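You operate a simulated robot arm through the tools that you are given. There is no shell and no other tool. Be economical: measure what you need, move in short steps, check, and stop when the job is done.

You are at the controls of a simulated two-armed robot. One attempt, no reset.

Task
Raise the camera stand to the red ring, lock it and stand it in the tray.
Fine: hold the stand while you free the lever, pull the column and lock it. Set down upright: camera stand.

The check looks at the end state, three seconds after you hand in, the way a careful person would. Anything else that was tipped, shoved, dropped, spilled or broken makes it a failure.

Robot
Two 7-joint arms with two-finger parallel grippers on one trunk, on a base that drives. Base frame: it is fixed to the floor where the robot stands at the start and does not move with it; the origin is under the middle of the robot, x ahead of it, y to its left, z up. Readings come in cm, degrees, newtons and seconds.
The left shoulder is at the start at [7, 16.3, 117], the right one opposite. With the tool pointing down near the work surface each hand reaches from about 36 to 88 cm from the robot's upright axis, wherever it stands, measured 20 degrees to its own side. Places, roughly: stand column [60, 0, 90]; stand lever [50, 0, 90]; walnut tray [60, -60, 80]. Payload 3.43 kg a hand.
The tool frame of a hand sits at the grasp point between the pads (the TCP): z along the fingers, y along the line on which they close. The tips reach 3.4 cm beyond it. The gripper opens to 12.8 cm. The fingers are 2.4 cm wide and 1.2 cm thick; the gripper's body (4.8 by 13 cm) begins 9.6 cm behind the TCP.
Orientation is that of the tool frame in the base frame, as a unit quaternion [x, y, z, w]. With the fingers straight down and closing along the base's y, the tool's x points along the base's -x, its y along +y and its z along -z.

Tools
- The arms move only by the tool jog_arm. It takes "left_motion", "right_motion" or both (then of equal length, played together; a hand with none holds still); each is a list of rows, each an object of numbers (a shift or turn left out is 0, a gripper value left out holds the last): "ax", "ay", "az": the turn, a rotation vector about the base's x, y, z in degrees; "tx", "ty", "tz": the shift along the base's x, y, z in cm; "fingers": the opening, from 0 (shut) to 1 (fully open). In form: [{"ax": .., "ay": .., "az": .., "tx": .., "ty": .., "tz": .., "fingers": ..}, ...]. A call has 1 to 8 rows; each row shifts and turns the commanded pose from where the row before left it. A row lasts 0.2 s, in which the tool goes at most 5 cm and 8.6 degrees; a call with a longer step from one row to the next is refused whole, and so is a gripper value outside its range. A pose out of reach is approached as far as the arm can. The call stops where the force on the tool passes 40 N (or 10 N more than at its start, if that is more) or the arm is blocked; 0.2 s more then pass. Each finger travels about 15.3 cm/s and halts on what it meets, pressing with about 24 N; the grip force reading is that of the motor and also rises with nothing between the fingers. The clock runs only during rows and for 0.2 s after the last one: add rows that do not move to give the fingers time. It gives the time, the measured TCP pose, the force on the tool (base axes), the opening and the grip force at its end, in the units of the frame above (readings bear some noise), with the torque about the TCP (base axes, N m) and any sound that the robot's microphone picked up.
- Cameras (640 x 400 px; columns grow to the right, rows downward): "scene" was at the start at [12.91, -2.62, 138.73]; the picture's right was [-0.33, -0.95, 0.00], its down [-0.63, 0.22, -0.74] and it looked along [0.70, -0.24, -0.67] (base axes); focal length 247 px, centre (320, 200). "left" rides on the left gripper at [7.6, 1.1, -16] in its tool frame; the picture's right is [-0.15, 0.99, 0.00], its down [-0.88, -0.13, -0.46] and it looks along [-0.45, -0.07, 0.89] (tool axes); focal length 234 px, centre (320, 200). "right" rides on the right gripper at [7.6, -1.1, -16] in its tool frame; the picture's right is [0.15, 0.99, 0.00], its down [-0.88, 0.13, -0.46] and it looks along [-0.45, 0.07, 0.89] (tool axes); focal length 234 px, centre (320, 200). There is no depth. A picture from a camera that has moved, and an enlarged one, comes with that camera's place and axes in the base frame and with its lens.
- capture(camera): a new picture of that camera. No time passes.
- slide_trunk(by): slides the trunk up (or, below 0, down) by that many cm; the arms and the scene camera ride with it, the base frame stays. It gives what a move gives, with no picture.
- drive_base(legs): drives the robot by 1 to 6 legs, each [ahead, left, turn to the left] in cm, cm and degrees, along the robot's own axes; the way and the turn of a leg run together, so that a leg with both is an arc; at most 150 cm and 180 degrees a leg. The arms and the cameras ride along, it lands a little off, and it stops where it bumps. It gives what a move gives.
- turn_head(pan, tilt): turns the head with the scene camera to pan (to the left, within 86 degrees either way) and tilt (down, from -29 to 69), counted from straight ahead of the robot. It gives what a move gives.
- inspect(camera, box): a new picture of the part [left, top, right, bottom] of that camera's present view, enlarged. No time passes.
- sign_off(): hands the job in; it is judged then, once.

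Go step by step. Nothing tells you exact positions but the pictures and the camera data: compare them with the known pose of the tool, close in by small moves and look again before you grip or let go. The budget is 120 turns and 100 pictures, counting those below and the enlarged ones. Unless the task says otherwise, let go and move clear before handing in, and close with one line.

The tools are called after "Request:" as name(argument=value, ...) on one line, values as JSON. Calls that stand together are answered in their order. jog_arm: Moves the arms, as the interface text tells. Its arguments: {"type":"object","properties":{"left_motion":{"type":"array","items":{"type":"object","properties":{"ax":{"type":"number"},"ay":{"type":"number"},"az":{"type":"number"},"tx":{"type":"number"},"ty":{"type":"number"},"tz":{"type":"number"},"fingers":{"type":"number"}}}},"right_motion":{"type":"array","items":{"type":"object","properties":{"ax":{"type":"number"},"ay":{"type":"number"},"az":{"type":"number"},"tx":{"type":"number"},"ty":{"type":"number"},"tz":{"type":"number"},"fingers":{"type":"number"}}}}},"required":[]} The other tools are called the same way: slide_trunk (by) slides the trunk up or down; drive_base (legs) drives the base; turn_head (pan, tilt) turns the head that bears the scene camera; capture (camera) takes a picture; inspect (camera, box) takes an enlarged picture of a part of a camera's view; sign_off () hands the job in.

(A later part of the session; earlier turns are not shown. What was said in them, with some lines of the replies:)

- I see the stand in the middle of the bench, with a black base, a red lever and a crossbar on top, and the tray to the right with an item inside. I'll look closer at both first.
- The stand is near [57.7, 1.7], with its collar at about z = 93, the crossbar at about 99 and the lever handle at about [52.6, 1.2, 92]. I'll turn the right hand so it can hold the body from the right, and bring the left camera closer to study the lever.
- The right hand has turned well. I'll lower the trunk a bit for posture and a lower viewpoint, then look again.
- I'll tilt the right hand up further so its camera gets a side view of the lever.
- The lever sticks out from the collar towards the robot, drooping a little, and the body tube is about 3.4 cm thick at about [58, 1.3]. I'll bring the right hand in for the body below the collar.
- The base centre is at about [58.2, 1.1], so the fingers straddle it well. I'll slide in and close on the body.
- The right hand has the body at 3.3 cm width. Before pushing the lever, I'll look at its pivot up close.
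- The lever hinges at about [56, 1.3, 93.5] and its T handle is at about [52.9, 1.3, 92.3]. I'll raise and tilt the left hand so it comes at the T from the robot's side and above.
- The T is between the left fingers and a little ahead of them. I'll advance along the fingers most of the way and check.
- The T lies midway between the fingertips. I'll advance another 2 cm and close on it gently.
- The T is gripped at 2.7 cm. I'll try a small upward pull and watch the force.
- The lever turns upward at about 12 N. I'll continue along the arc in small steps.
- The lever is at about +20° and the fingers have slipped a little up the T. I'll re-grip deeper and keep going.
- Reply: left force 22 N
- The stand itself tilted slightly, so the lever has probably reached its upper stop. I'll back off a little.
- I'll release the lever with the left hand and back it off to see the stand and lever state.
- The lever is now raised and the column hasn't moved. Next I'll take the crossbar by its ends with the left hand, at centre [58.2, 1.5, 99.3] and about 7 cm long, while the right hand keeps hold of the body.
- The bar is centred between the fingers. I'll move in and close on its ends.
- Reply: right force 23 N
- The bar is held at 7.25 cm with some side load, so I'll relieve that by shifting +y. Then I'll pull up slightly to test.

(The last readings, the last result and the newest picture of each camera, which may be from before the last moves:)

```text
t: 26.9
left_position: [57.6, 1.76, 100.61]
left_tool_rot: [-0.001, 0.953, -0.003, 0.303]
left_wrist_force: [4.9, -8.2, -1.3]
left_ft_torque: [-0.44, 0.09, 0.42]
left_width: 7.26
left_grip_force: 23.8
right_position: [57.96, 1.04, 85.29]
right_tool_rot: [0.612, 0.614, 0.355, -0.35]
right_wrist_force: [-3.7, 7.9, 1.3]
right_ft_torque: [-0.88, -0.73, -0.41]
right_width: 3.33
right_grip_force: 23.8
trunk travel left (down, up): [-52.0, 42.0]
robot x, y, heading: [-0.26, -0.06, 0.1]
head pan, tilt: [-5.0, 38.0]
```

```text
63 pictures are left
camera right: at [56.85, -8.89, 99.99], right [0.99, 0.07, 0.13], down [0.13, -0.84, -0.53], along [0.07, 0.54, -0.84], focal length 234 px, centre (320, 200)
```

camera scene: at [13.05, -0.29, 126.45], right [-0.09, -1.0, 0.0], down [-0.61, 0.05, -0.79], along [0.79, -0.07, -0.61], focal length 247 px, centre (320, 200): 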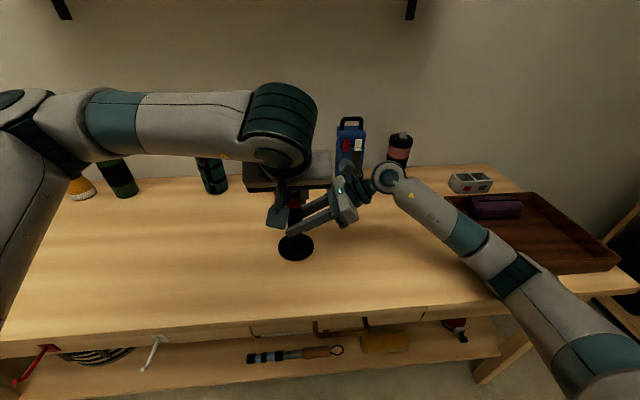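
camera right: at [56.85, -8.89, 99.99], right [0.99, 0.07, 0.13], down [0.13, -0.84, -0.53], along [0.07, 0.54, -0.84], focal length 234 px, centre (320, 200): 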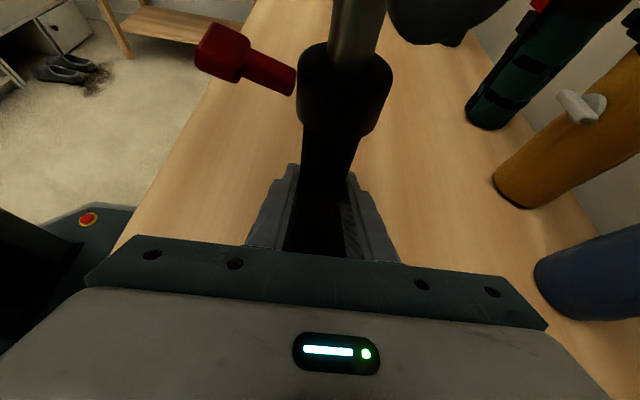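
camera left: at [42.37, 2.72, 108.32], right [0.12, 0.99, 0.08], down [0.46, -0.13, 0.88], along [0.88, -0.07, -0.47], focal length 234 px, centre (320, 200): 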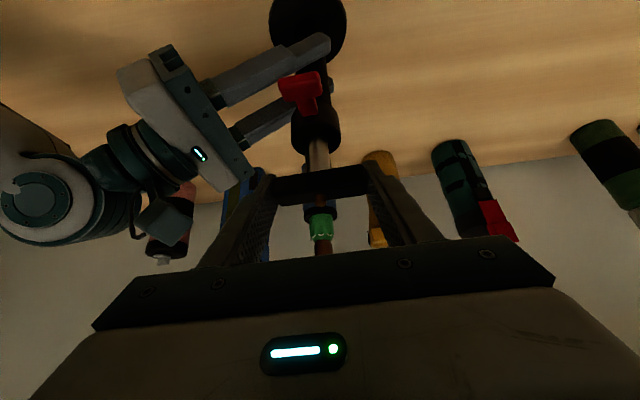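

The pull is nearly force-free, so the column is sliding. I'll raise it further in steps.

Request:
jog_arm(left_motion=[{"tz": 0.5, "ty": -0.1}, {"tz": 0.5, "tx": 0.1}, {"tz": 0.5}, {"tz": 0.5}, {}])

Request:
inspect(camera="right", box=[250, 0, 450, 140])

Request:
capture(camera="left")

```text
t: 28.1
left_position: [57.66, 1.77, 102.64]
left_tool_rot: [-0.001, 0.953, -0.002, 0.303]
left_wrist_force: [-1.1, 4.1, -2.8]
left_ft_torque: [0.59, 0.17, 0.14]
left_width: 7.25
left_grip_force: 24.3
right_position: [57.98, 1.08, 85.29]
right_tool_rot: [0.613, 0.613, 0.354, -0.35]
right_wrist_force: [1.5, -4.4, 0.9]
right_ft_torque: [0.24, 0.13, -0.15]
right_width: 3.33
right_grip_force: 23.8
trunk travel left (down, up): [-52.0, 42.0]
robot x, y, heading: [0.05, 0.16, 0.0]
head pan, tilt: [-5.0, 38.0]
```

```text
2.86 times, centred on (350, 70) of right
camera zoom: at [56.9, -8.85, 99.96], right [0.99, 0.07, 0.13], down [0.13, -0.84, -0.53], along [0.07, 0.54, -0.84], focal length 669 px, centre (234, 571)
```

zoom: 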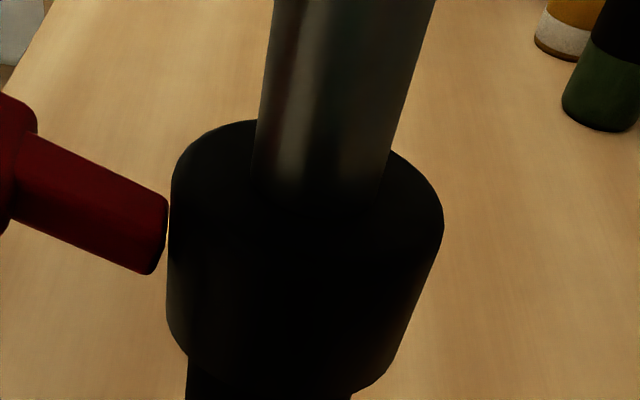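

```text
61 pictures are left
camera left: at [42.33, 3.05, 111.22], right [0.12, 0.99, 0.08], down [0.46, -0.13, 0.88], along [0.88, -0.07, -0.47], focal length 234 px, centre (320, 200)
```

left: 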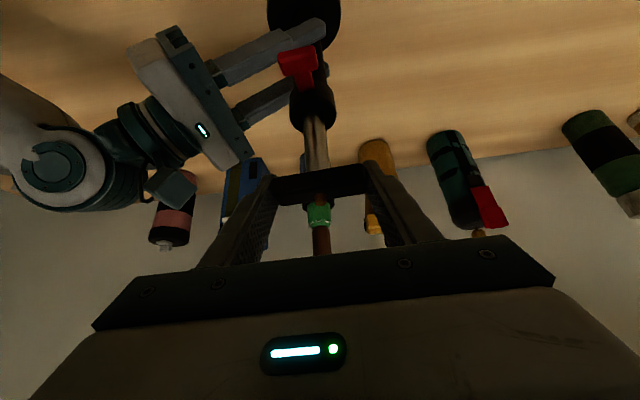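

The column is rising with the bar and there's no ring yet. I'll carry on.

Request:
jog_arm(left_motion=[{"tz": 0.5}, {"tz": 0.5}, {"tz": 0.5}, {"tz": 0.5}, {}])

Request:
inspect(camera="right", box=[250, 0, 450, 140])

```text
t: 29.3
left_position: [57.75, 1.8, 104.63]
left_tool_rot: [-0.001, 0.953, -0.002, 0.303]
left_wrist_force: [-3.4, 3.7, 0.1]
left_ft_torque: [0.39, 0.03, 0.3]
left_width: 7.26
left_grip_force: 23.9
right_position: [57.99, 1.13, 85.26]
right_tool_rot: [0.613, 0.614, 0.354, -0.35]
right_wrist_force: [2.9, -4.6, 1.5]
right_ft_torque: [0.27, 0.7, -0.3]
right_width: 3.34
right_grip_force: 23.5
trunk travel left (down, up): [-52.0, 42.0]
robot x, y, heading: [0.35, -0.29, 0.2]
head pan, tilt: [-5.0, 38.0]
```

```text
2.86 times, centred on (350, 70) of right
camera zoom: at [56.9, -8.85, 99.96], right [0.99, 0.07, 0.13], down [0.13, -0.84, -0.53], along [0.07, 0.54, -0.84], focal length 669 px, centre (234, 571)
```

zoom: 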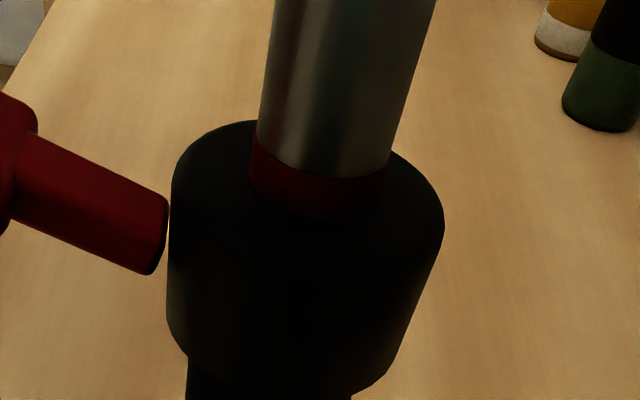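

The red ring has emerged at the collar. I'll nudge up 0.3 cm to see whether its lower edge is out.

Request:
jog_arm(left_motion=[{"tz": 0.3}, {}])

Request:
inspect(camera="right", box=[300, 30, 400, 100])

Request:
inspect(camera="left", box=[270, 0, 370, 180])

```text
t: 29.9
left_position: [57.74, 1.85, 104.79]
left_tool_rot: [-0.001, 0.953, -0.002, 0.303]
left_wrist_force: [-4.1, 1.5, -1.8]
left_ft_torque: [0.2, 0.16, 0.22]
left_width: 7.24
left_grip_force: 24.1
right_position: [57.96, 1.17, 85.27]
right_tool_rot: [0.612, 0.615, 0.353, -0.35]
right_wrist_force: [4.0, -2.2, 1.7]
right_ft_torque: [0.15, 0.66, -0.25]
right_width: 3.33
right_grip_force: 24.2
trunk travel left (down, up): [-52.0, 42.0]
robot x, y, heading: [-0.05, 0.11, 0.3]
head pan, tilt: [-5.0, 38.0]
```

```text
5.71 times, centred on (350, 65) of right
camera zoom: at [56.89, -8.85, 99.96], right [0.99, 0.07, 0.13], down [0.13, -0.84, -0.53], along [0.07, 0.54, -0.84], focal length 1338 px, centre (149, 971)
```

zoom: 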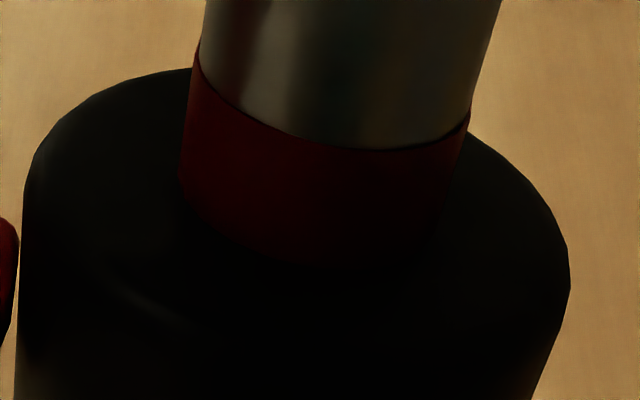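

```text
2.22 times, centred on (320, 90) of left
camera zoom: at [42.33, 3.04, 113.4], right [0.12, 0.99, 0.08], down [0.46, -0.13, 0.88], along [0.88, -0.07, -0.47], focal length 520 px, centre (320, 444)
```

zoom: 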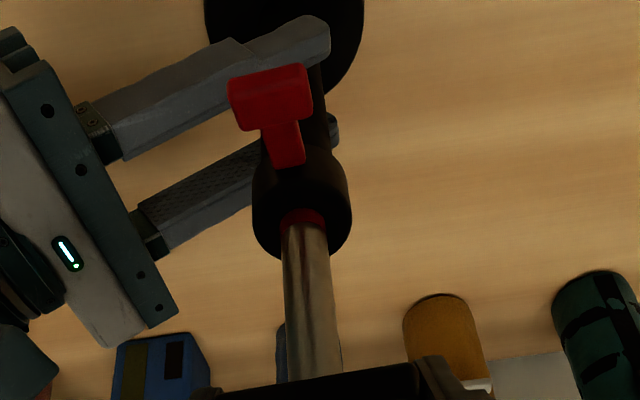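

Request:
jog_arm(left_motion=[{"tz": 0.3}, {}])

Request:
inspect(camera="right", box=[300, 30, 400, 100])

```text
t: 30.5
left_position: [57.81, 1.74, 105.16]
left_tool_rot: [-0.001, 0.953, -0.002, 0.303]
left_wrist_force: [-6.7, 0.5, -1.7]
left_ft_torque: [0.07, 0.63, 0.19]
left_width: 7.23
left_grip_force: 23.7
right_position: [58.0, 1.01, 85.29]
right_tool_rot: [0.612, 0.614, 0.355, -0.351]
right_wrist_force: [6.9, -0.3, 1.2]
right_ft_torque: [0.04, 0.77, -0.24]
right_width: 3.33
right_grip_force: 24.2
trunk travel left (down, up): [-52.0, 42.0]
robot x, y, heading: [-0.22, -0.04, 0.0]
head pan, tilt: [-5.0, 38.0]
```

```text
5.71 times, centred on (350, 65) of right
camera zoom: at [56.91, -8.85, 99.96], right [0.99, 0.07, 0.13], down [0.13, -0.84, -0.53], along [0.07, 0.54, -0.84], focal length 1338 px, centre (149, 971)
```

zoom: 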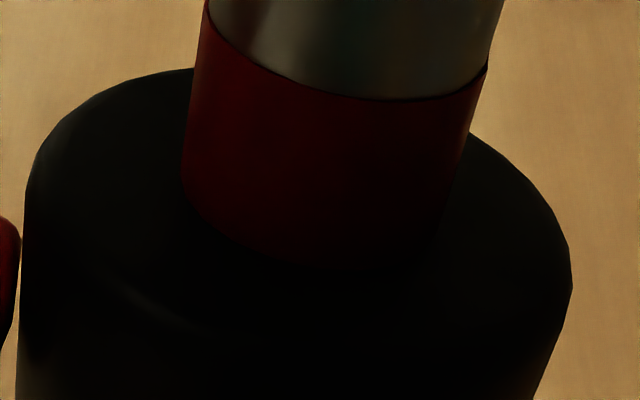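

The ring is still coming out of the collar, so I'll keep nudging to find its lower edge.

Request:
jog_arm(left_motion=[{"tz": 0.35, "tx": -0.05}, {}])

Request:
inspect(camera="right", box=[300, 30, 400, 100])

```text
t: 31.1
left_position: [57.77, 1.88, 105.58]
left_tool_rot: [-0.001, 0.953, -0.003, 0.302]
left_wrist_force: [-4.3, -0.4, -2.2]
left_ft_torque: [-0.11, 0.23, 0.18]
left_width: 7.21
left_grip_force: 23.7
right_position: [58.02, 1.08, 85.18]
right_tool_rot: [0.613, 0.614, 0.354, -0.349]
right_wrist_force: [4.2, -0.5, 2.1]
right_ft_torque: [0.12, 0.6, -0.22]
right_width: 3.36
right_grip_force: 24.5
trunk travel left (down, up): [-52.0, 42.0]
robot x, y, heading: [-0.03, -0.32, 0.2]
head pan, tilt: [-5.0, 38.0]
```

```text
5.71 times, centred on (350, 65) of right
camera zoom: at [56.88, -8.84, 99.96], right [0.99, 0.07, 0.13], down [0.13, -0.84, -0.53], along [0.07, 0.54, -0.84], focal length 1338 px, centre (149, 971)
```

zoom: 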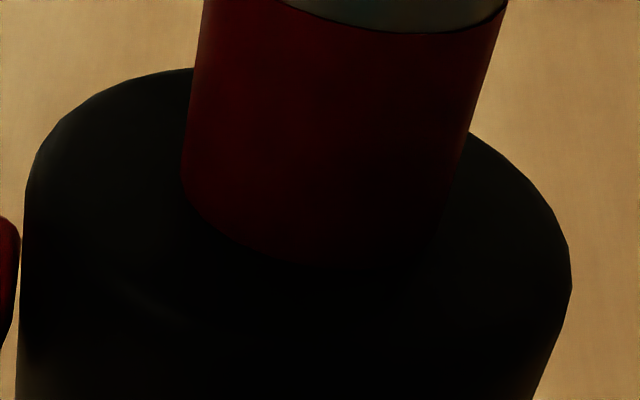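

Request:
jog_arm(left_motion=[{"tz": 0.4}, {}])

Request:
inspect(camera="right", box=[290, 0, 410, 90])

Request:
inspect(camera="left", box=[290, 20, 360, 120])

```text
t: 31.7
left_position: [57.78, 1.97, 106.02]
left_tool_rot: [-0.001, 0.953, -0.003, 0.302]
left_wrist_force: [-2.3, -0.1, -2.4]
left_ft_torque: [-0.08, -0.1, 0.15]
left_width: 7.22
left_grip_force: 24.0
right_position: [57.85, 1.2, 85.34]
right_tool_rot: [0.612, 0.615, 0.354, -0.351]
right_wrist_force: [2.4, -0.1, 1.9]
right_ft_torque: [0.05, 0.55, -0.19]
right_width: 3.36
right_grip_force: 23.9
trunk travel left (down, up): [-52.0, 42.0]
robot x, y, heading: [-0.07, 0.27, -0.1]
head pan, tilt: [-5.0, 38.0]
```

```text
4.44 times, centred on (350, 45) of right
camera zoom: at [56.89, -8.84, 99.96], right [0.99, 0.07, 0.13], down [0.13, -0.84, -0.53], along [0.07, 0.54, -0.84], focal length 1041 px, centre (187, 889)
```

zoom: 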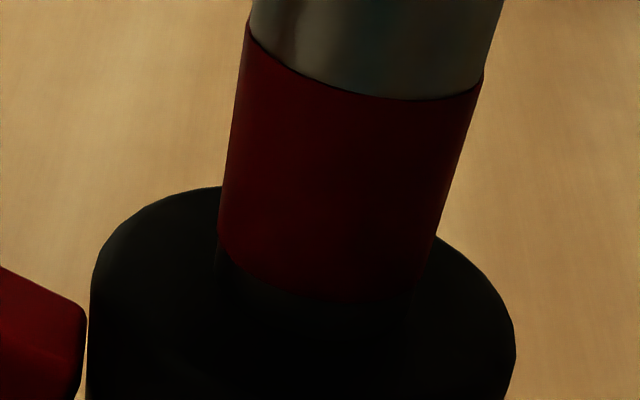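

```text
4.00 times, centred on (325, 70) of left
camera zoom: at [42.34, 3.04, 114.54], right [0.12, 0.99, 0.08], down [0.46, -0.12, 0.88], along [0.88, -0.07, -0.47], focal length 937 px, centre (300, 720)
```

zoom: 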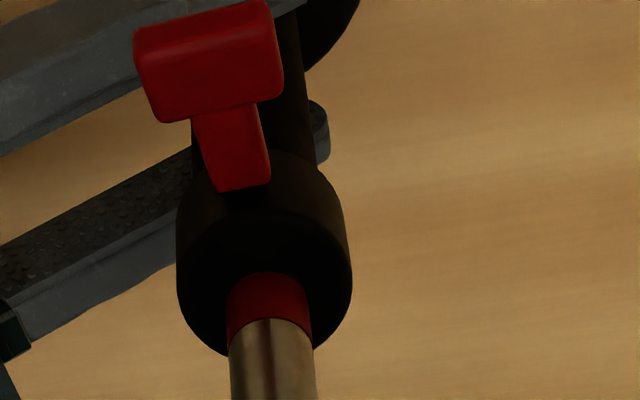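

The ring is about 1.6 cm tall and its lower edge is now just above the collar. I'll lower the column so most of the ring shows at the collar lip, and use the force to see whether friction would hold it.

Request:
jog_arm(left_motion=[{"tz": -0.3}, {"tz": -0.3}, {"tz": -0.25}])

Request:
inspect(camera="right", box=[290, 0, 410, 90])

```text
t: 32.5
left_position: [57.79, 1.76, 105.09]
left_tool_rot: [-0.001, 0.953, -0.002, 0.304]
left_wrist_force: [1.3, 2.6, 4.6]
left_ft_torque: [0.21, -0.59, 0.27]
left_width: 7.23
left_grip_force: 24.4
right_position: [57.95, 1.13, 85.32]
right_tool_rot: [0.613, 0.613, 0.355, -0.35]
right_wrist_force: [2.7, -3.1, 0.9]
right_ft_torque: [0.04, 0.63, -0.18]
right_width: 3.34
right_grip_force: 24.0
trunk travel left (down, up): [-52.0, 42.0]
robot x, y, heading: [-0.06, -0.33, 0.1]
head pan, tilt: [-5.0, 38.0]
```

```text
4.44 times, centred on (350, 45) of right
camera zoom: at [56.91, -8.84, 99.95], right [0.99, 0.07, 0.13], down [0.13, -0.84, -0.53], along [0.07, 0.54, -0.84], focal length 1041 px, centre (187, 889)
```

zoom: 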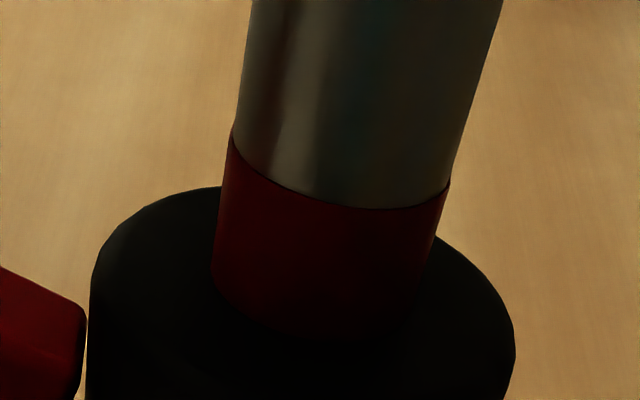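

Friction does resist the column going down, so it should stay put. I'll release the bar carefully and check.

Request:
jog_arm(left_motion=[{"tz": 0.1}, {"fingers": 0.62}, {"fingers": 0.66}, {}])

Request:
inspect(camera="right", box=[290, 0, 410, 90])

```text
t: 33.5
left_position: [57.68, 1.91, 105.12]
left_tool_rot: [-0.002, 0.953, -0.002, 0.304]
left_wrist_force: [0.3, 0.0, -0.6]
left_ft_torque: [0.02, 0.02, -0.02]
left_width: 8.45
left_grip_force: 0.1
right_position: [57.84, 1.07, 85.32]
right_tool_rot: [0.612, 0.614, 0.354, -0.35]
right_wrist_force: [-1.6, 1.3, -1.3]
right_ft_torque: [0.0, 0.19, -0.04]
right_width: 3.32
right_grip_force: 23.7
trunk travel left (down, up): [-52.0, 42.0]
robot x, y, heading: [0.1, 0.24, -0.1]
head pan, tilt: [-5.0, 38.0]
```

```text
4.44 times, centred on (350, 45) of right
camera zoom: at [56.89, -8.84, 99.96], right [0.99, 0.07, 0.13], down [0.13, -0.84, -0.53], along [0.07, 0.54, -0.84], focal length 1041 px, centre (187, 889)
```

zoom: 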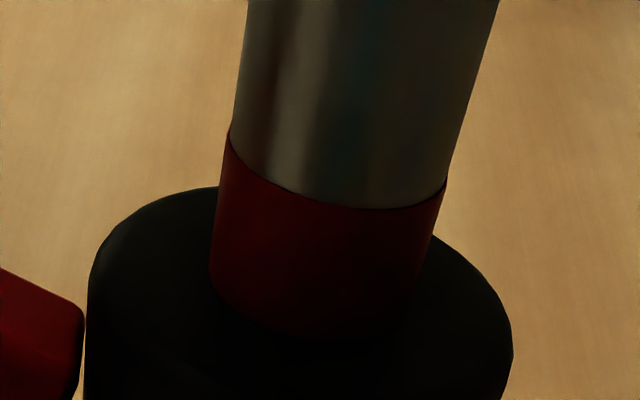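

The column holds by itself. I'll withdraw the left hand, close it, bring it more upright, and push the lever back down from above.

Request:
jog_arm(left_motion=[{"tx": -3, "tz": 2}, {"tx": -3, "tz": 2}, {"tx": -2, "tz": 1, "ty": -0.3}, {"ay": 8.3, "fingers": 0}, {"ay": 8.3}, {"ay": 8.3, "tx": 1}, {"tx": 1, "tz": -1.5, "ty": -0.2}, {"tz": -3, "tx": 0.3}])

Request:
jog_arm(left_motion=[{"tz": -2.5, "tx": 0.3}, {"tz": -2, "tx": 0.1}, {}])

Request:
capture(camera="right")

Request:
inspect(camera="scene", box=[220, 100, 380, 270])

```text
t: 35.3
left_position: [52.09, 1.45, 105.43]
left_tool_rot: [-0.001, 0.996, -0.003, 0.092]
left_wrist_force: [0.2, -0.4, -0.6]
left_ft_torque: [0.02, -0.03, 0.01]
left_width: 0.02
left_grip_force: 23.5
right_position: [57.95, 1.1, 85.29]
right_tool_rot: [0.612, 0.614, 0.354, -0.351]
right_wrist_force: [-1.4, 1.3, 0.8]
right_ft_torque: [0.09, 0.21, -0.08]
right_width: 3.32
right_grip_force: 23.8
trunk travel left (down, up): [-52.0, 42.0]
robot x, y, heading: [0.11, 0.0, -0.2]
head pan, tilt: [-5.0, 38.0]
```

```text
t: 36.1
left_position: [52.56, 1.21, 101.0]
left_tool_rot: [-0.001, 0.996, -0.002, 0.09]
left_wrist_force: [-0.1, 0.0, 0.9]
left_ft_torque: [-0.02, 0.03, 0.05]
left_width: 0.01
left_grip_force: 24.2
right_position: [57.96, 1.04, 85.33]
right_tool_rot: [0.612, 0.614, 0.355, -0.35]
right_wrist_force: [-1.3, -0.1, 3.1]
right_ft_torque: [0.01, 0.38, -0.02]
right_width: 3.31
right_grip_force: 24.1
trunk travel left (down, up): [-52.0, 42.0]
robot x, y, heading: [0.25, -0.13, 0.2]
head pan, tilt: [-5.0, 38.0]
```

```text
51 pictures are left
camera right: at [56.89, -8.84, 99.97], right [0.99, 0.07, 0.13], down [0.13, -0.84, -0.53], along [0.07, 0.54, -0.84], focal length 234 px, centre (320, 200)
```

right: 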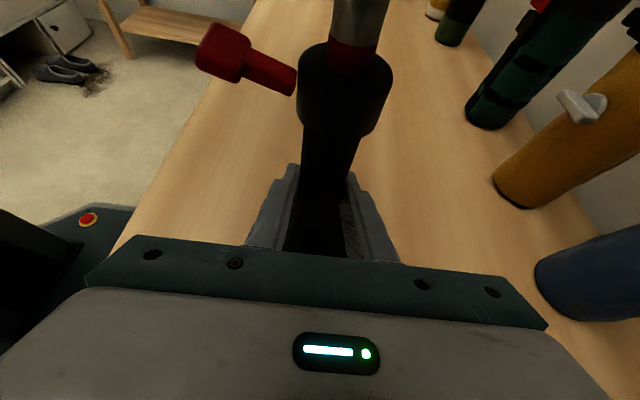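

```text
2.35 times, centred on (300, 185) of scene
camera zoom: at [13.06, -0.15, 126.42], right [-0.09, -1.0, 0.0], down [-0.61, 0.05, -0.79], along [0.79, -0.07, -0.61], focal length 581 px, centre (367, 235)
```

zoom: 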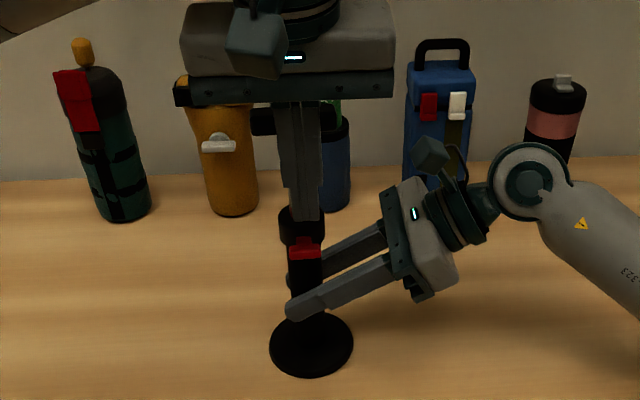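

The fingertips are directly above the T. I'll press down in small steps.

Request:
jog_arm(left_motion=[{"tx": -0.4, "tz": -1}, {"tz": -0.8}, {"tz": -0.5}, {"tz": -0.5}, {}])

Request:
inspect(camera="right", box=[160, 0, 420, 160])

```text
t: 37.3
left_position: [52.12, 1.15, 98.42]
left_tool_rot: [0.0, 0.996, -0.003, 0.091]
left_wrist_force: [-1.5, 0.3, 0.7]
left_ft_torque: [0.0, 0.03, 0.04]
left_width: 0.0
left_grip_force: 23.5
right_position: [57.99, 1.17, 85.32]
right_tool_rot: [0.612, 0.614, 0.355, -0.351]
right_wrist_force: [-0.9, 1.5, 2.0]
right_ft_torque: [0.01, 0.52, -0.05]
right_width: 3.35
right_grip_force: 23.9
trunk travel left (down, up): [-52.0, 42.0]
robot x, y, heading: [0.11, -0.51, -0.2]
head pan, tilt: [-5.0, 38.0]
```

```text
2.46 times, centred on (290, 80) of right
camera zoom: at [56.9, -8.84, 99.96], right [0.99, 0.07, 0.13], down [0.13, -0.84, -0.53], along [0.07, 0.54, -0.84], focal length 576 px, centre (394, 495)
```

zoom: 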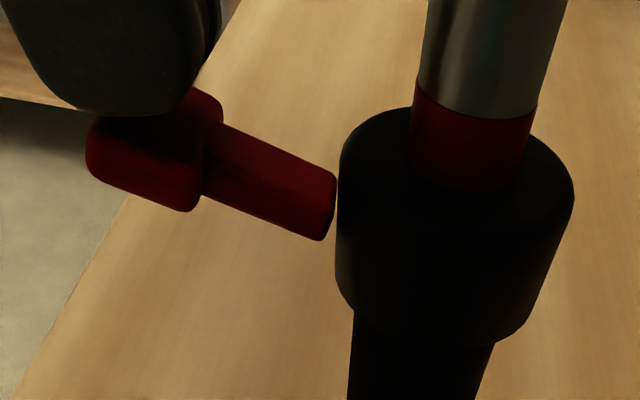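

The tip is just touching. I'll keep pressing.

Request:
jog_arm(left_motion=[{"tz": -0.4}, {"tz": -0.4}, {"tz": -0.4}, {"tz": -0.3}, {}])

Request:
inspect(camera="right", box=[160, 0, 420, 160])

```text
t: 38.5
left_position: [52.04, 1.42, 96.84]
left_tool_rot: [-0.001, 0.996, -0.003, 0.091]
left_wrist_force: [-0.3, 0.4, 0.3]
left_ft_torque: [0.01, -0.01, 0.0]
left_width: 0.02
left_grip_force: 24.3
right_position: [58.03, 1.13, 85.28]
right_tool_rot: [0.612, 0.614, 0.354, -0.35]
right_wrist_force: [-1.3, 0.4, 1.2]
right_ft_torque: [0.02, 0.38, -0.03]
right_width: 3.34
right_grip_force: 23.7
trunk travel left (down, up): [-52.0, 42.0]
robot x, y, heading: [0.17, 0.17, 0.1]
head pan, tilt: [-5.0, 38.0]
```

```text
2.46 times, centred on (290, 80) of right
camera zoom: at [56.9, -8.84, 99.96], right [0.99, 0.07, 0.13], down [0.13, -0.84, -0.53], along [0.07, 0.54, -0.84], focal length 576 px, centre (394, 495)
```

zoom: 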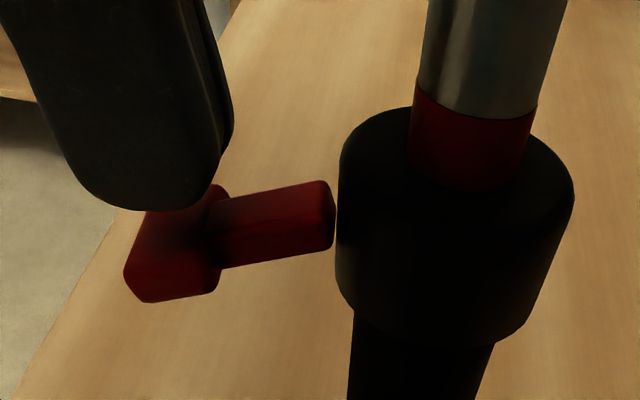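

The lever has snapped back to its original locked position. I'll press a little more to confirm it's at the stop.

Request:
jog_arm(left_motion=[{"tz": -0.4}, {"tz": -0.3}, {"tz": -0.3}, {}])

Request:
inspect(camera="right", box=[160, 0, 420, 160])

```text
t: 39.5
left_position: [52.08, 1.33, 96.1]
left_tool_rot: [-0.002, 0.996, -0.004, 0.092]
left_wrist_force: [-2.6, 5.7, 32.4]
left_ft_torque: [0.23, -0.5, 0.16]
left_width: 0.01
left_grip_force: 24.4
right_position: [57.93, 1.13, 85.24]
right_tool_rot: [0.612, 0.615, 0.353, -0.35]
right_wrist_force: [2.7, -2.3, -2.1]
right_ft_torque: [0.19, 0.04, -0.03]
right_width: 3.36
right_grip_force: 24.1
trunk travel left (down, up): [-52.0, 42.0]
robot x, y, heading: [-0.16, -0.18, -0.0]
head pan, tilt: [-5.0, 38.0]
```

```text
2.46 times, centred on (290, 80) of right
camera zoom: at [56.9, -8.84, 99.96], right [0.99, 0.07, 0.13], down [0.13, -0.84, -0.53], along [0.07, 0.54, -0.84], focal length 576 px, centre (394, 495)
```

zoom: 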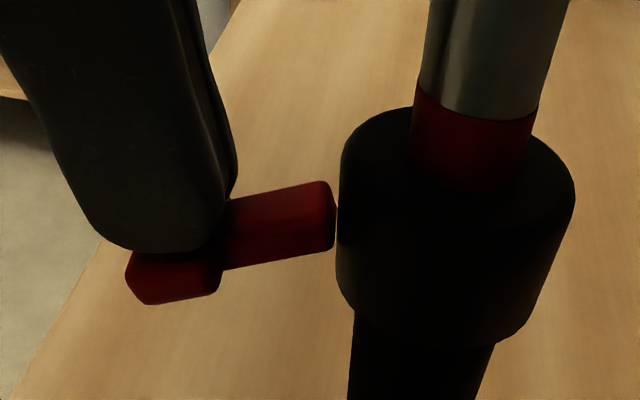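

The lever is firmly at its lower stop at 32 N, and the ring shows at the collar. I'll retract the left hand, then lift the stand by its body.

Request:
jog_arm(left_motion=[{"tz": 2, "tx": -0.5}, {"tz": 4, "tx": -2}, {"tz": 4, "tx": -2}, {"tx": -3, "ty": 3.5}, {"ty": 4.5}, {"ty": 4.5}, {"ty": 4.5}])

Request:
jog_arm(right_motion=[{"tz": 0.5}, {"tz": 1}, {"tz": 1.5}, {"tz": 1.5}, {}])

Request:
capture(camera="right")

Request:
turn_head(pan=-40, tilt=35)

Request:
capture(camera="scene")

```text
t: 41.1
left_position: [44.48, 18.4, 105.75]
left_tool_rot: [0.0, 0.996, -0.003, 0.091]
left_wrist_force: [0.4, -0.2, -0.3]
left_ft_torque: [-0.01, 0.01, 0.0]
left_width: 0.0
left_grip_force: 24.0
right_position: [58.03, 1.1, 85.33]
right_tool_rot: [0.612, 0.614, 0.355, -0.35]
right_wrist_force: [-1.3, 1.2, -0.6]
right_ft_torque: [0.03, 0.15, -0.04]
right_width: 3.33
right_grip_force: 23.9
trunk travel left (down, up): [-52.0, 42.0]
robot x, y, heading: [0.08, 0.13, 0.1]
head pan, tilt: [-5.0, 38.0]
```

```text
t: 42.3
left_position: [44.27, 18.11, 105.84]
left_tool_rot: [0.0, 0.996, 0.0, 0.091]
left_wrist_force: [-0.6, -0.2, -0.5]
left_ft_torque: [0.03, 0.03, -0.02]
left_width: 0.01
left_grip_force: 24.5
right_position: [57.6, 0.85, 89.66]
right_tool_rot: [0.612, 0.613, 0.355, -0.352]
right_wrist_force: [0.1, 0.5, -3.4]
right_ft_torque: [-0.01, 0.0, 0.02]
right_width: 3.34
right_grip_force: 24.2
trunk travel left (down, up): [-52.0, 42.0]
robot x, y, heading: [0.2, -0.13, -0.2]
head pan, tilt: [-5.0, 38.0]
```

```text
46 pictures are left
camera right: at [56.62, -9.14, 104.32], right [0.99, 0.07, 0.13], down [0.13, -0.84, -0.53], along [0.07, 0.54, -0.84], focal length 234 px, centre (320, 200)
```

right: 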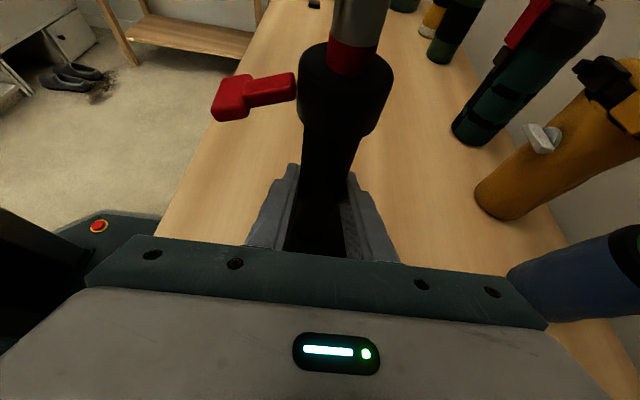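

```text
t: 43.4
left_position: [44.13, 18.1, 105.89]
left_tool_rot: [-0.002, 0.996, -0.001, 0.092]
left_wrist_force: [0.0, -0.2, -0.2]
left_ft_torque: [0.03, -0.01, 0.01]
left_width: 0.03
left_grip_force: 24.0
right_position: [57.46, 0.92, 89.71]
right_tool_rot: [0.612, 0.613, 0.355, -0.352]
right_wrist_force: [-0.2, -0.1, -2.8]
right_ft_torque: [-0.03, -0.02, 0.01]
right_width: 3.33
right_grip_force: 24.1
trunk travel left (down, up): [-52.0, 42.0]
robot x, y, heading: [-0.29, -0.12, 0.3]
head pan, tilt: [-40.0, 35.0]
```

```text
45 pictures are left
camera scene: at [10.86, -5.37, 126.9], right [-0.64, -0.77, 0.0], down [-0.43, 0.37, -0.82], along [0.63, -0.53, -0.57], focal length 247 px, centre (320, 200)
```

scene: 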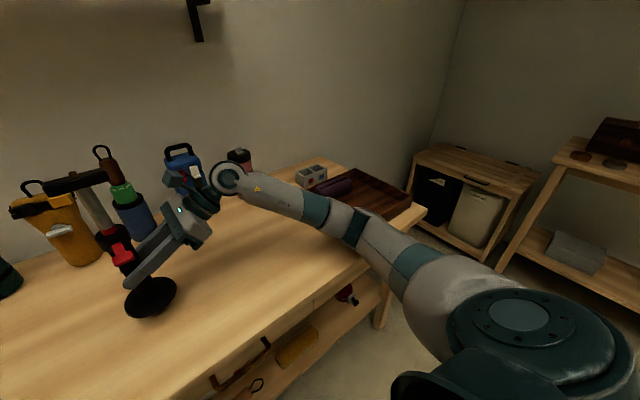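

The stand is lifted and the lock is holding. There's clear floor to the right, so I'll lift a bit more, pull back slightly and drive right to the tray.

Request:
jog_arm(right_motion=[{"tz": 1.5}, {"tz": 1.5, "tx": -1}, {"tz": 1.5, "tx": -1.5}, {"tx": -1.5, "tz": 0.5}, {"tx": -1.5}])

Request:
drive_base(legs=[[0, -20, 0], [0, -20, 0], [0, -20, 0]])

Request:
capture(camera="scene")

Request:
capture(camera="right")

```text
t: 44.5
left_position: [44.84, 17.89, 105.66]
left_tool_rot: [-0.001, 0.996, 0.0, 0.089]
left_wrist_force: [-0.4, 0.9, 0.2]
left_ft_torque: [0.03, 0.02, -0.04]
left_width: 0.0
left_grip_force: 24.1
right_position: [52.63, 0.71, 94.43]
right_tool_rot: [0.612, 0.613, 0.353, -0.353]
right_wrist_force: [0.4, -0.1, -2.3]
right_ft_torque: [-0.01, -0.02, 0.03]
right_width: 3.36
right_grip_force: 24.0
trunk travel left (down, up): [-52.0, 42.0]
robot x, y, heading: [0.32, -0.34, -0.1]
head pan, tilt: [-40.0, 35.0]
```

```text
t: 48.5
left_position: [44.85, -41.81, 105.57]
left_tool_rot: [0.001, 0.996, 0.0, 0.088]
left_wrist_force: [-1.0, -0.1, -0.2]
left_ft_torque: [0.09, 0.0, 0.0]
left_width: 0.0
left_grip_force: 23.7
right_position: [52.54, -59.09, 94.29]
right_tool_rot: [0.613, 0.612, 0.353, -0.353]
right_wrist_force: [0.0, -0.2, -3.3]
right_ft_torque: [-0.04, 0.03, -0.02]
right_width: 3.35
right_grip_force: 24.0
trunk travel left (down, up): [-52.0, 42.0]
robot x, y, heading: [0.01, -59.55, 0.2]
head pan, tilt: [-40.0, 35.0]
```

```text
44 pictures are left
camera scene: at [11.6, -65.32, 126.79], right [-0.64, -0.76, 0.0], down [-0.44, 0.37, -0.82], along [0.63, -0.53, -0.57], focal length 247 px, centre (320, 200)
```

scene: 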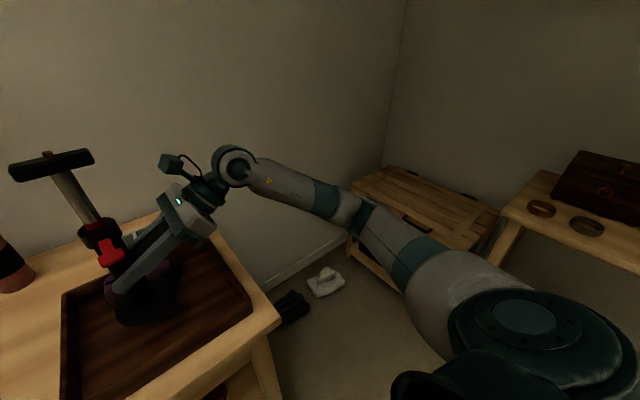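

```text
43 pictures are left
camera right: at [51.59, -69.05, 108.94], right [0.99, 0.07, 0.13], down [0.13, -0.83, -0.54], along [0.07, 0.55, -0.84], focal length 234 px, centre (320, 200)
```

right: 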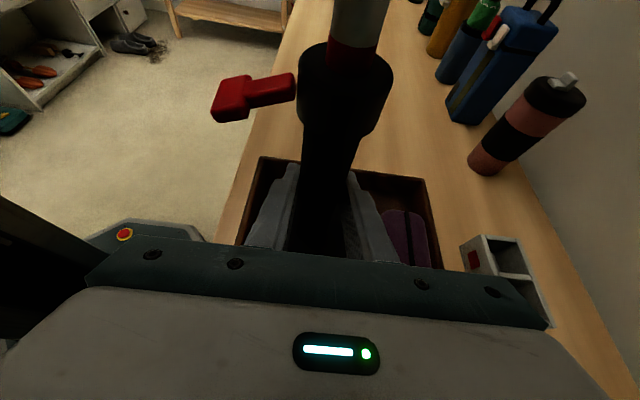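

The stand is above the tray. I'll look straight down at the tray to choose the spot clear of the purple case.

Request:
turn_head(pan=0, tilt=48)

Request:
capture(camera="scene")

Request:
capture(camera="left")

```text
t: 49.6
left_position: [44.92, -41.76, 105.53]
left_tool_rot: [-0.001, 0.996, 0.0, 0.088]
left_wrist_force: [-0.2, -1.1, -0.5]
left_ft_torque: [0.0, 0.01, -0.03]
left_width: 0.01
left_grip_force: 23.9
right_position: [52.52, -59.13, 94.38]
right_tool_rot: [0.613, 0.612, 0.354, -0.353]
right_wrist_force: [0.1, 0.0, -2.2]
right_ft_torque: [-0.05, 0.04, 0.04]
right_width: 3.33
right_grip_force: 24.4
trunk travel left (down, up): [-52.0, 42.0]
robot x, y, heading: [-0.04, -59.62, -0.1]
head pan, tilt: [0.0, 48.0]
```

```text
42 pictures are left
camera scene: at [12.75, -59.59, 124.9], right [0.0, -1.0, 0.0], down [-0.74, 0.0, -0.67], along [0.67, 0.0, -0.74], focal length 247 px, centre (320, 200)
```

scene: 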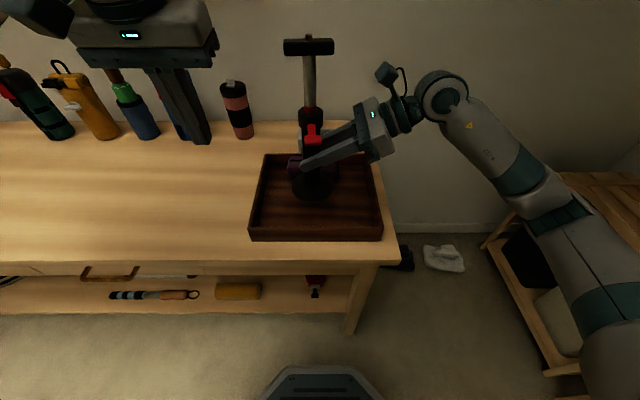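

```text
41 pictures are left
camera left: at [34.57, -40.61, 119.92], right [0.14, 0.99, 0.03], down [0.79, -0.13, 0.6], along [0.6, -0.07, -0.8], focal length 234 px, centre (320, 200)
```

left: 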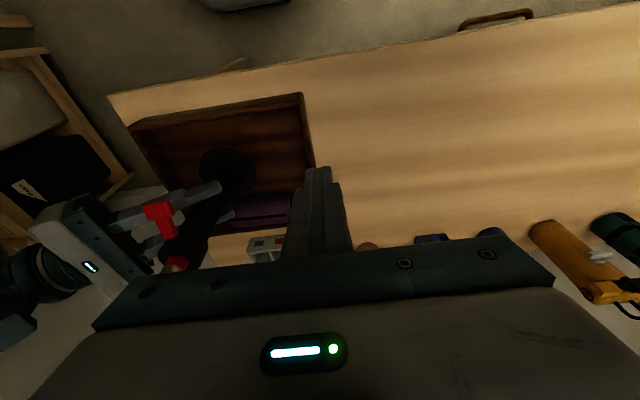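

The base at [52.5, -59] sits in the tray's front middle with the case behind it. I'll lower to just above the floor and check clearance.

Request:
jog_arm(right_motion=[{"tz": -1.5}, {"tz": -1.5}, {"tz": -1.5}, {"tz": -1.2}, {}])

Request:
inspect(camera="scene", box=[230, 80, 410, 260])

Request:
inspect(camera="left", box=[100, 80, 330, 260])

```text
t: 50.8
left_position: [44.88, -41.66, 105.49]
left_tool_rot: [0.0, 0.996, 0.0, 0.088]
left_wrist_force: [-0.1, -0.1, -0.2]
left_ft_torque: [0.0, 0.01, -0.03]
left_width: 0.0
left_grip_force: 24.1
right_position: [52.73, -58.92, 88.81]
right_tool_rot: [0.613, 0.612, 0.353, -0.353]
right_wrist_force: [-0.7, 0.5, -3.2]
right_ft_torque: [-0.01, -0.06, 0.04]
right_width: 3.32
right_grip_force: 24.5
trunk travel left (down, up): [-52.0, 42.0]
robot x, y, heading: [0.27, -59.38, 0.0]
head pan, tilt: [0.0, 48.0]
```

```text
2.22 times, centred on (320, 170) of scene
camera zoom: at [12.74, -59.58, 124.9], right [0.0, -1.0, 0.0], down [-0.74, 0.0, -0.67], along [0.67, 0.0, -0.74], focal length 549 px, centre (320, 267)
```

zoom: 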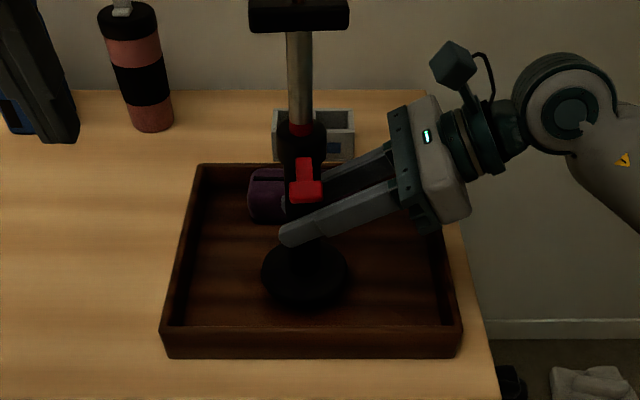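

```text
2.22 times, centred on (215, 170) of left
camera zoom: at [34.57, -40.6, 119.92], right [0.14, 0.99, 0.02], down [0.79, -0.13, 0.6], along [0.6, -0.07, -0.8], focal length 520 px, centre (553, 267)
```

zoom: 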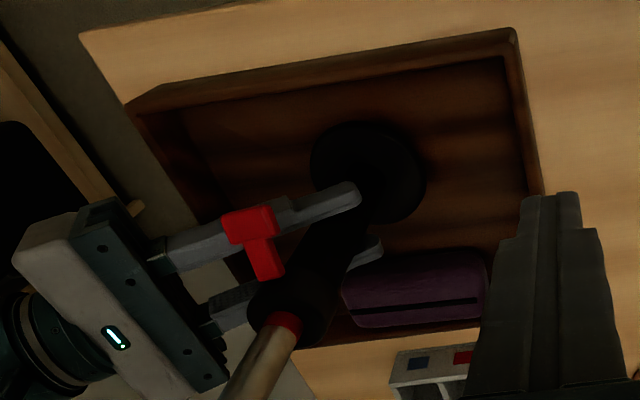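

There's good clearance all round. I'll lower gently to contact.

Request:
jog_arm(right_motion=[{"tz": -0.6}, {"tz": -0.6}, {"tz": -0.4}, {"tz": -0.3}, {}])

```text
t: 52.0
left_position: [44.75, -41.79, 105.52]
left_tool_rot: [0.0, 0.996, 0.001, 0.088]
left_wrist_force: [-0.5, -0.3, 0.2]
left_ft_torque: [-0.01, -0.01, -0.01]
left_width: 0.0
left_grip_force: 24.4
right_position: [52.5, -58.9, 86.69]
right_tool_rot: [0.613, 0.612, 0.354, -0.353]
right_wrist_force: [0.0, 0.6, -3.0]
right_ft_torque: [0.0, -0.05, 0.0]
right_width: 3.33
right_grip_force: 23.8
trunk travel left (down, up): [-52.0, 42.0]
robot x, y, heading: [0.02, -59.54, -0.1]
head pan, tilt: [0.0, 48.0]
```

Request:
jog_arm(right_motion=[{"tz": -0.2}, {"tz": -0.2}, {}])

```text
t: 52.8
left_position: [44.75, -41.7, 105.62]
left_tool_rot: [0.001, 0.996, 0.001, 0.088]
left_wrist_force: [0.1, -0.3, -0.8]
left_ft_torque: [-0.02, -0.02, -0.01]
left_width: 0.01
left_grip_force: 23.6
right_position: [52.58, -59.0, 86.29]
right_tool_rot: [0.614, 0.611, 0.354, -0.353]
right_wrist_force: [1.1, -1.1, -3.0]
right_ft_torque: [-0.04, -0.02, 0.02]
right_width: 3.33
right_grip_force: 24.1
trunk travel left (down, up): [-52.0, 42.0]
robot x, y, heading: [-0.27, -59.57, -0.1]
head pan, tilt: [0.0, 48.0]
```

There's no contact yet, as the tool still carries 3 N, so I'll keep going down slowly.

Request:
jog_arm(right_motion=[{"tz": -0.2}, {"tz": -0.15}, {}])

```text
t: 53.6
left_position: [44.64, -41.74, 105.71]
left_tool_rot: [0.0, 0.996, 0.001, 0.089]
left_wrist_force: [0.0, 0.7, -0.7]
left_ft_torque: [0.02, -0.02, -0.03]
left_width: 0.0
left_grip_force: 24.1
right_position: [52.5, -58.85, 86.23]
right_tool_rot: [0.612, 0.612, 0.356, -0.353]
right_wrist_force: [1.0, 0.6, 19.0]
right_ft_torque: [-0.55, 0.14, -0.04]
right_width: 3.34
right_grip_force: 23.9
trunk travel left (down, up): [-52.0, 42.0]
robot x, y, heading: [-0.28, -59.73, 0.0]
head pan, tilt: [0.0, 48.0]
```

The base has touched down on the tray floor. I'll relieve the pressure, check it's upright and open the fingers.

Request:
jog_arm(right_motion=[{"tz": 0.18}, {}, {"fingers": 0.4}, {"fingers": 0.5}, {"fingers": 0.6}, {}])

Request:
capture(camera="right")

Request:
inspect(camera="scene", box=[230, 20, 410, 260])

```text
t: 55.0
left_position: [44.86, -41.71, 105.71]
left_tool_rot: [0.0, 0.996, 0.0, 0.089]
left_wrist_force: [-0.6, -0.9, -0.2]
left_ft_torque: [-0.01, 0.01, -0.01]
left_width: 0.0
left_grip_force: 23.6
right_position: [52.66, -58.92, 86.12]
right_tool_rot: [0.614, 0.611, 0.354, -0.353]
right_wrist_force: [0.5, 0.0, -0.5]
right_ft_torque: [0.01, -0.01, 0.0]
right_width: 7.68
right_grip_force: 0.1
trunk travel left (down, up): [-52.0, 42.0]
robot x, y, heading: [-0.3, -59.46, -0.0]
head pan, tilt: [0.0, 48.0]
```

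```text
38 pictures are left
camera right: at [51.6, -68.93, 100.76], right [0.99, 0.07, 0.13], down [0.13, -0.84, -0.53], along [0.07, 0.55, -0.84], focal length 234 px, centre (320, 200)
```

right: 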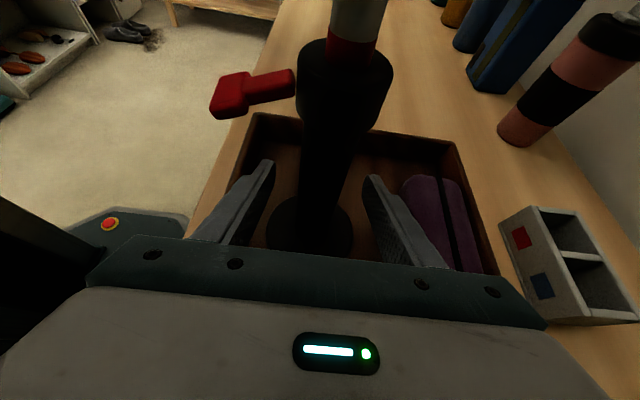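

```text
1.67 times, centred on (320, 140) of scene
camera zoom: at [12.72, -59.58, 124.9], right [0.0, -1.0, 0.0], down [-0.74, 0.0, -0.67], along [0.67, 0.0, -0.74], focal length 412 px, centre (320, 300)
```

zoom: 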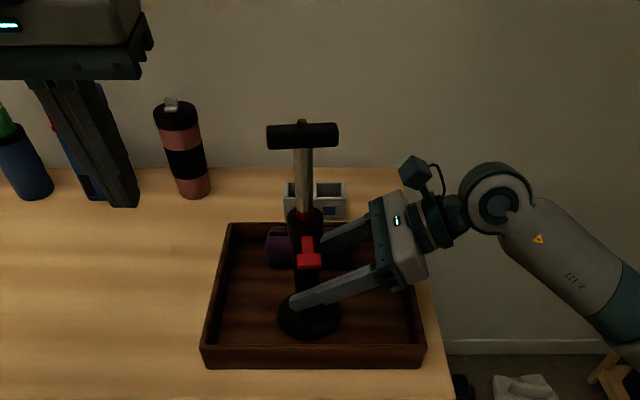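

The stand stands free. I'll withdraw the right hand straight back along its fingers.

Request:
jog_arm(right_motion=[{"ty": -1.73, "tz": 1}, {"ty": -1.73, "tz": 1}, {"ty": -2.6, "tz": 1.5}, {"ty": -2.6, "tz": 1.5}, {"ty": -3.4, "tz": 2}, {"ty": -3.4, "tz": 2}, {}])

Request:
inspect(camera="scene", box=[230, 20, 410, 260])

Request:
inspect(camera="right", box=[200, 0, 480, 220])

Request:
inspect(camera="left", box=[100, 80, 330, 260])

```text
t: 56.6
left_position: [44.77, -41.68, 105.61]
left_tool_rot: [0.0, 0.996, -0.001, 0.088]
left_wrist_force: [0.2, -0.6, 0.0]
left_ft_torque: [0.0, 0.03, 0.03]
left_width: 0.0
left_grip_force: 23.9
right_position: [52.54, -74.17, 95.07]
right_tool_rot: [0.613, 0.612, 0.354, -0.353]
right_wrist_force: [-0.2, 0.0, 1.4]
right_ft_torque: [0.03, 0.03, 0.0]
right_width: 7.67
right_grip_force: 0.1
trunk travel left (down, up): [-52.0, 42.0]
robot x, y, heading: [-0.24, -59.39, 0.0]
head pan, tilt: [0.0, 48.0]
```

```text
1.67 times, centred on (320, 140) of scene
camera zoom: at [12.75, -59.55, 124.89], right [0.0, -1.0, 0.0], down [-0.74, 0.0, -0.67], along [0.67, 0.0, -0.74], focal length 412 px, centre (320, 300)
```

zoom: 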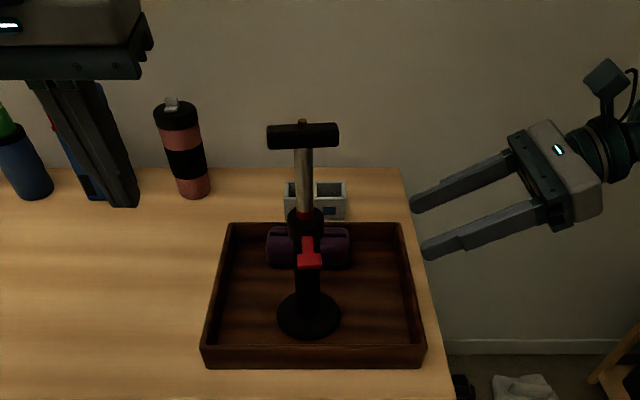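

```text
1.82 times, centred on (340, 110) of right
camera zoom: at [51.6, -84.27, 109.75], right [0.99, 0.07, 0.13], down [0.13, -0.84, -0.53], along [0.07, 0.55, -0.84], focal length 426 px, centre (284, 364)
```

zoom: 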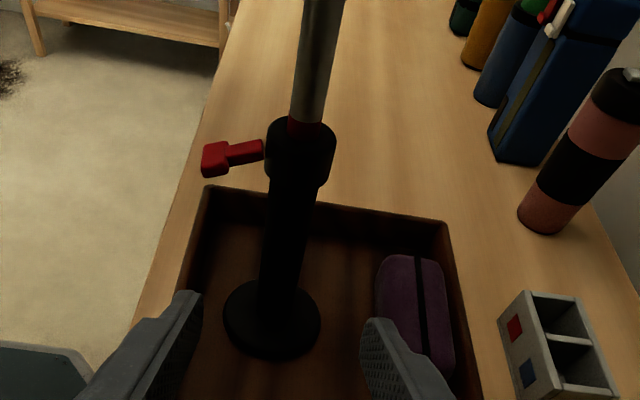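

```text
2.22 times, centred on (215, 170) of left
camera zoom: at [34.57, -40.58, 119.91], right [0.14, 0.99, 0.02], down [0.79, -0.13, 0.6], along [0.6, -0.07, -0.8], focal length 520 px, centre (553, 267)
```

zoom: 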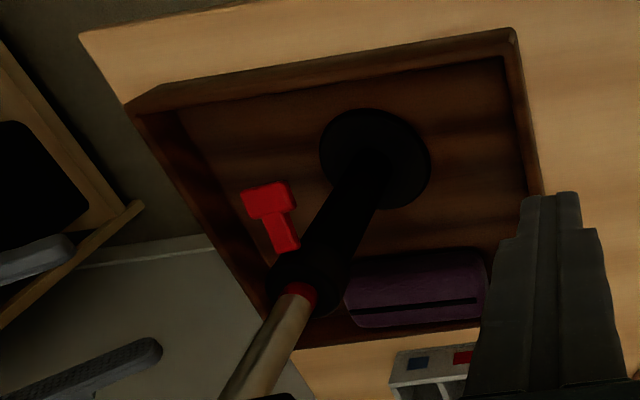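

The stand is upright in the tray, with the red ring at the collar, the lever locked down and both hands clear. Nothing else has moved, so I'll hand in.

Request:
sign_off()

```text
The job is handed in.
```

The camera stand is raised to the red ring, locked and standing upright in the walnut tray. About 1.1 of the ring's roughly 1.6 cm shows above the collar, because I couldn't tell which part of it marks the height.
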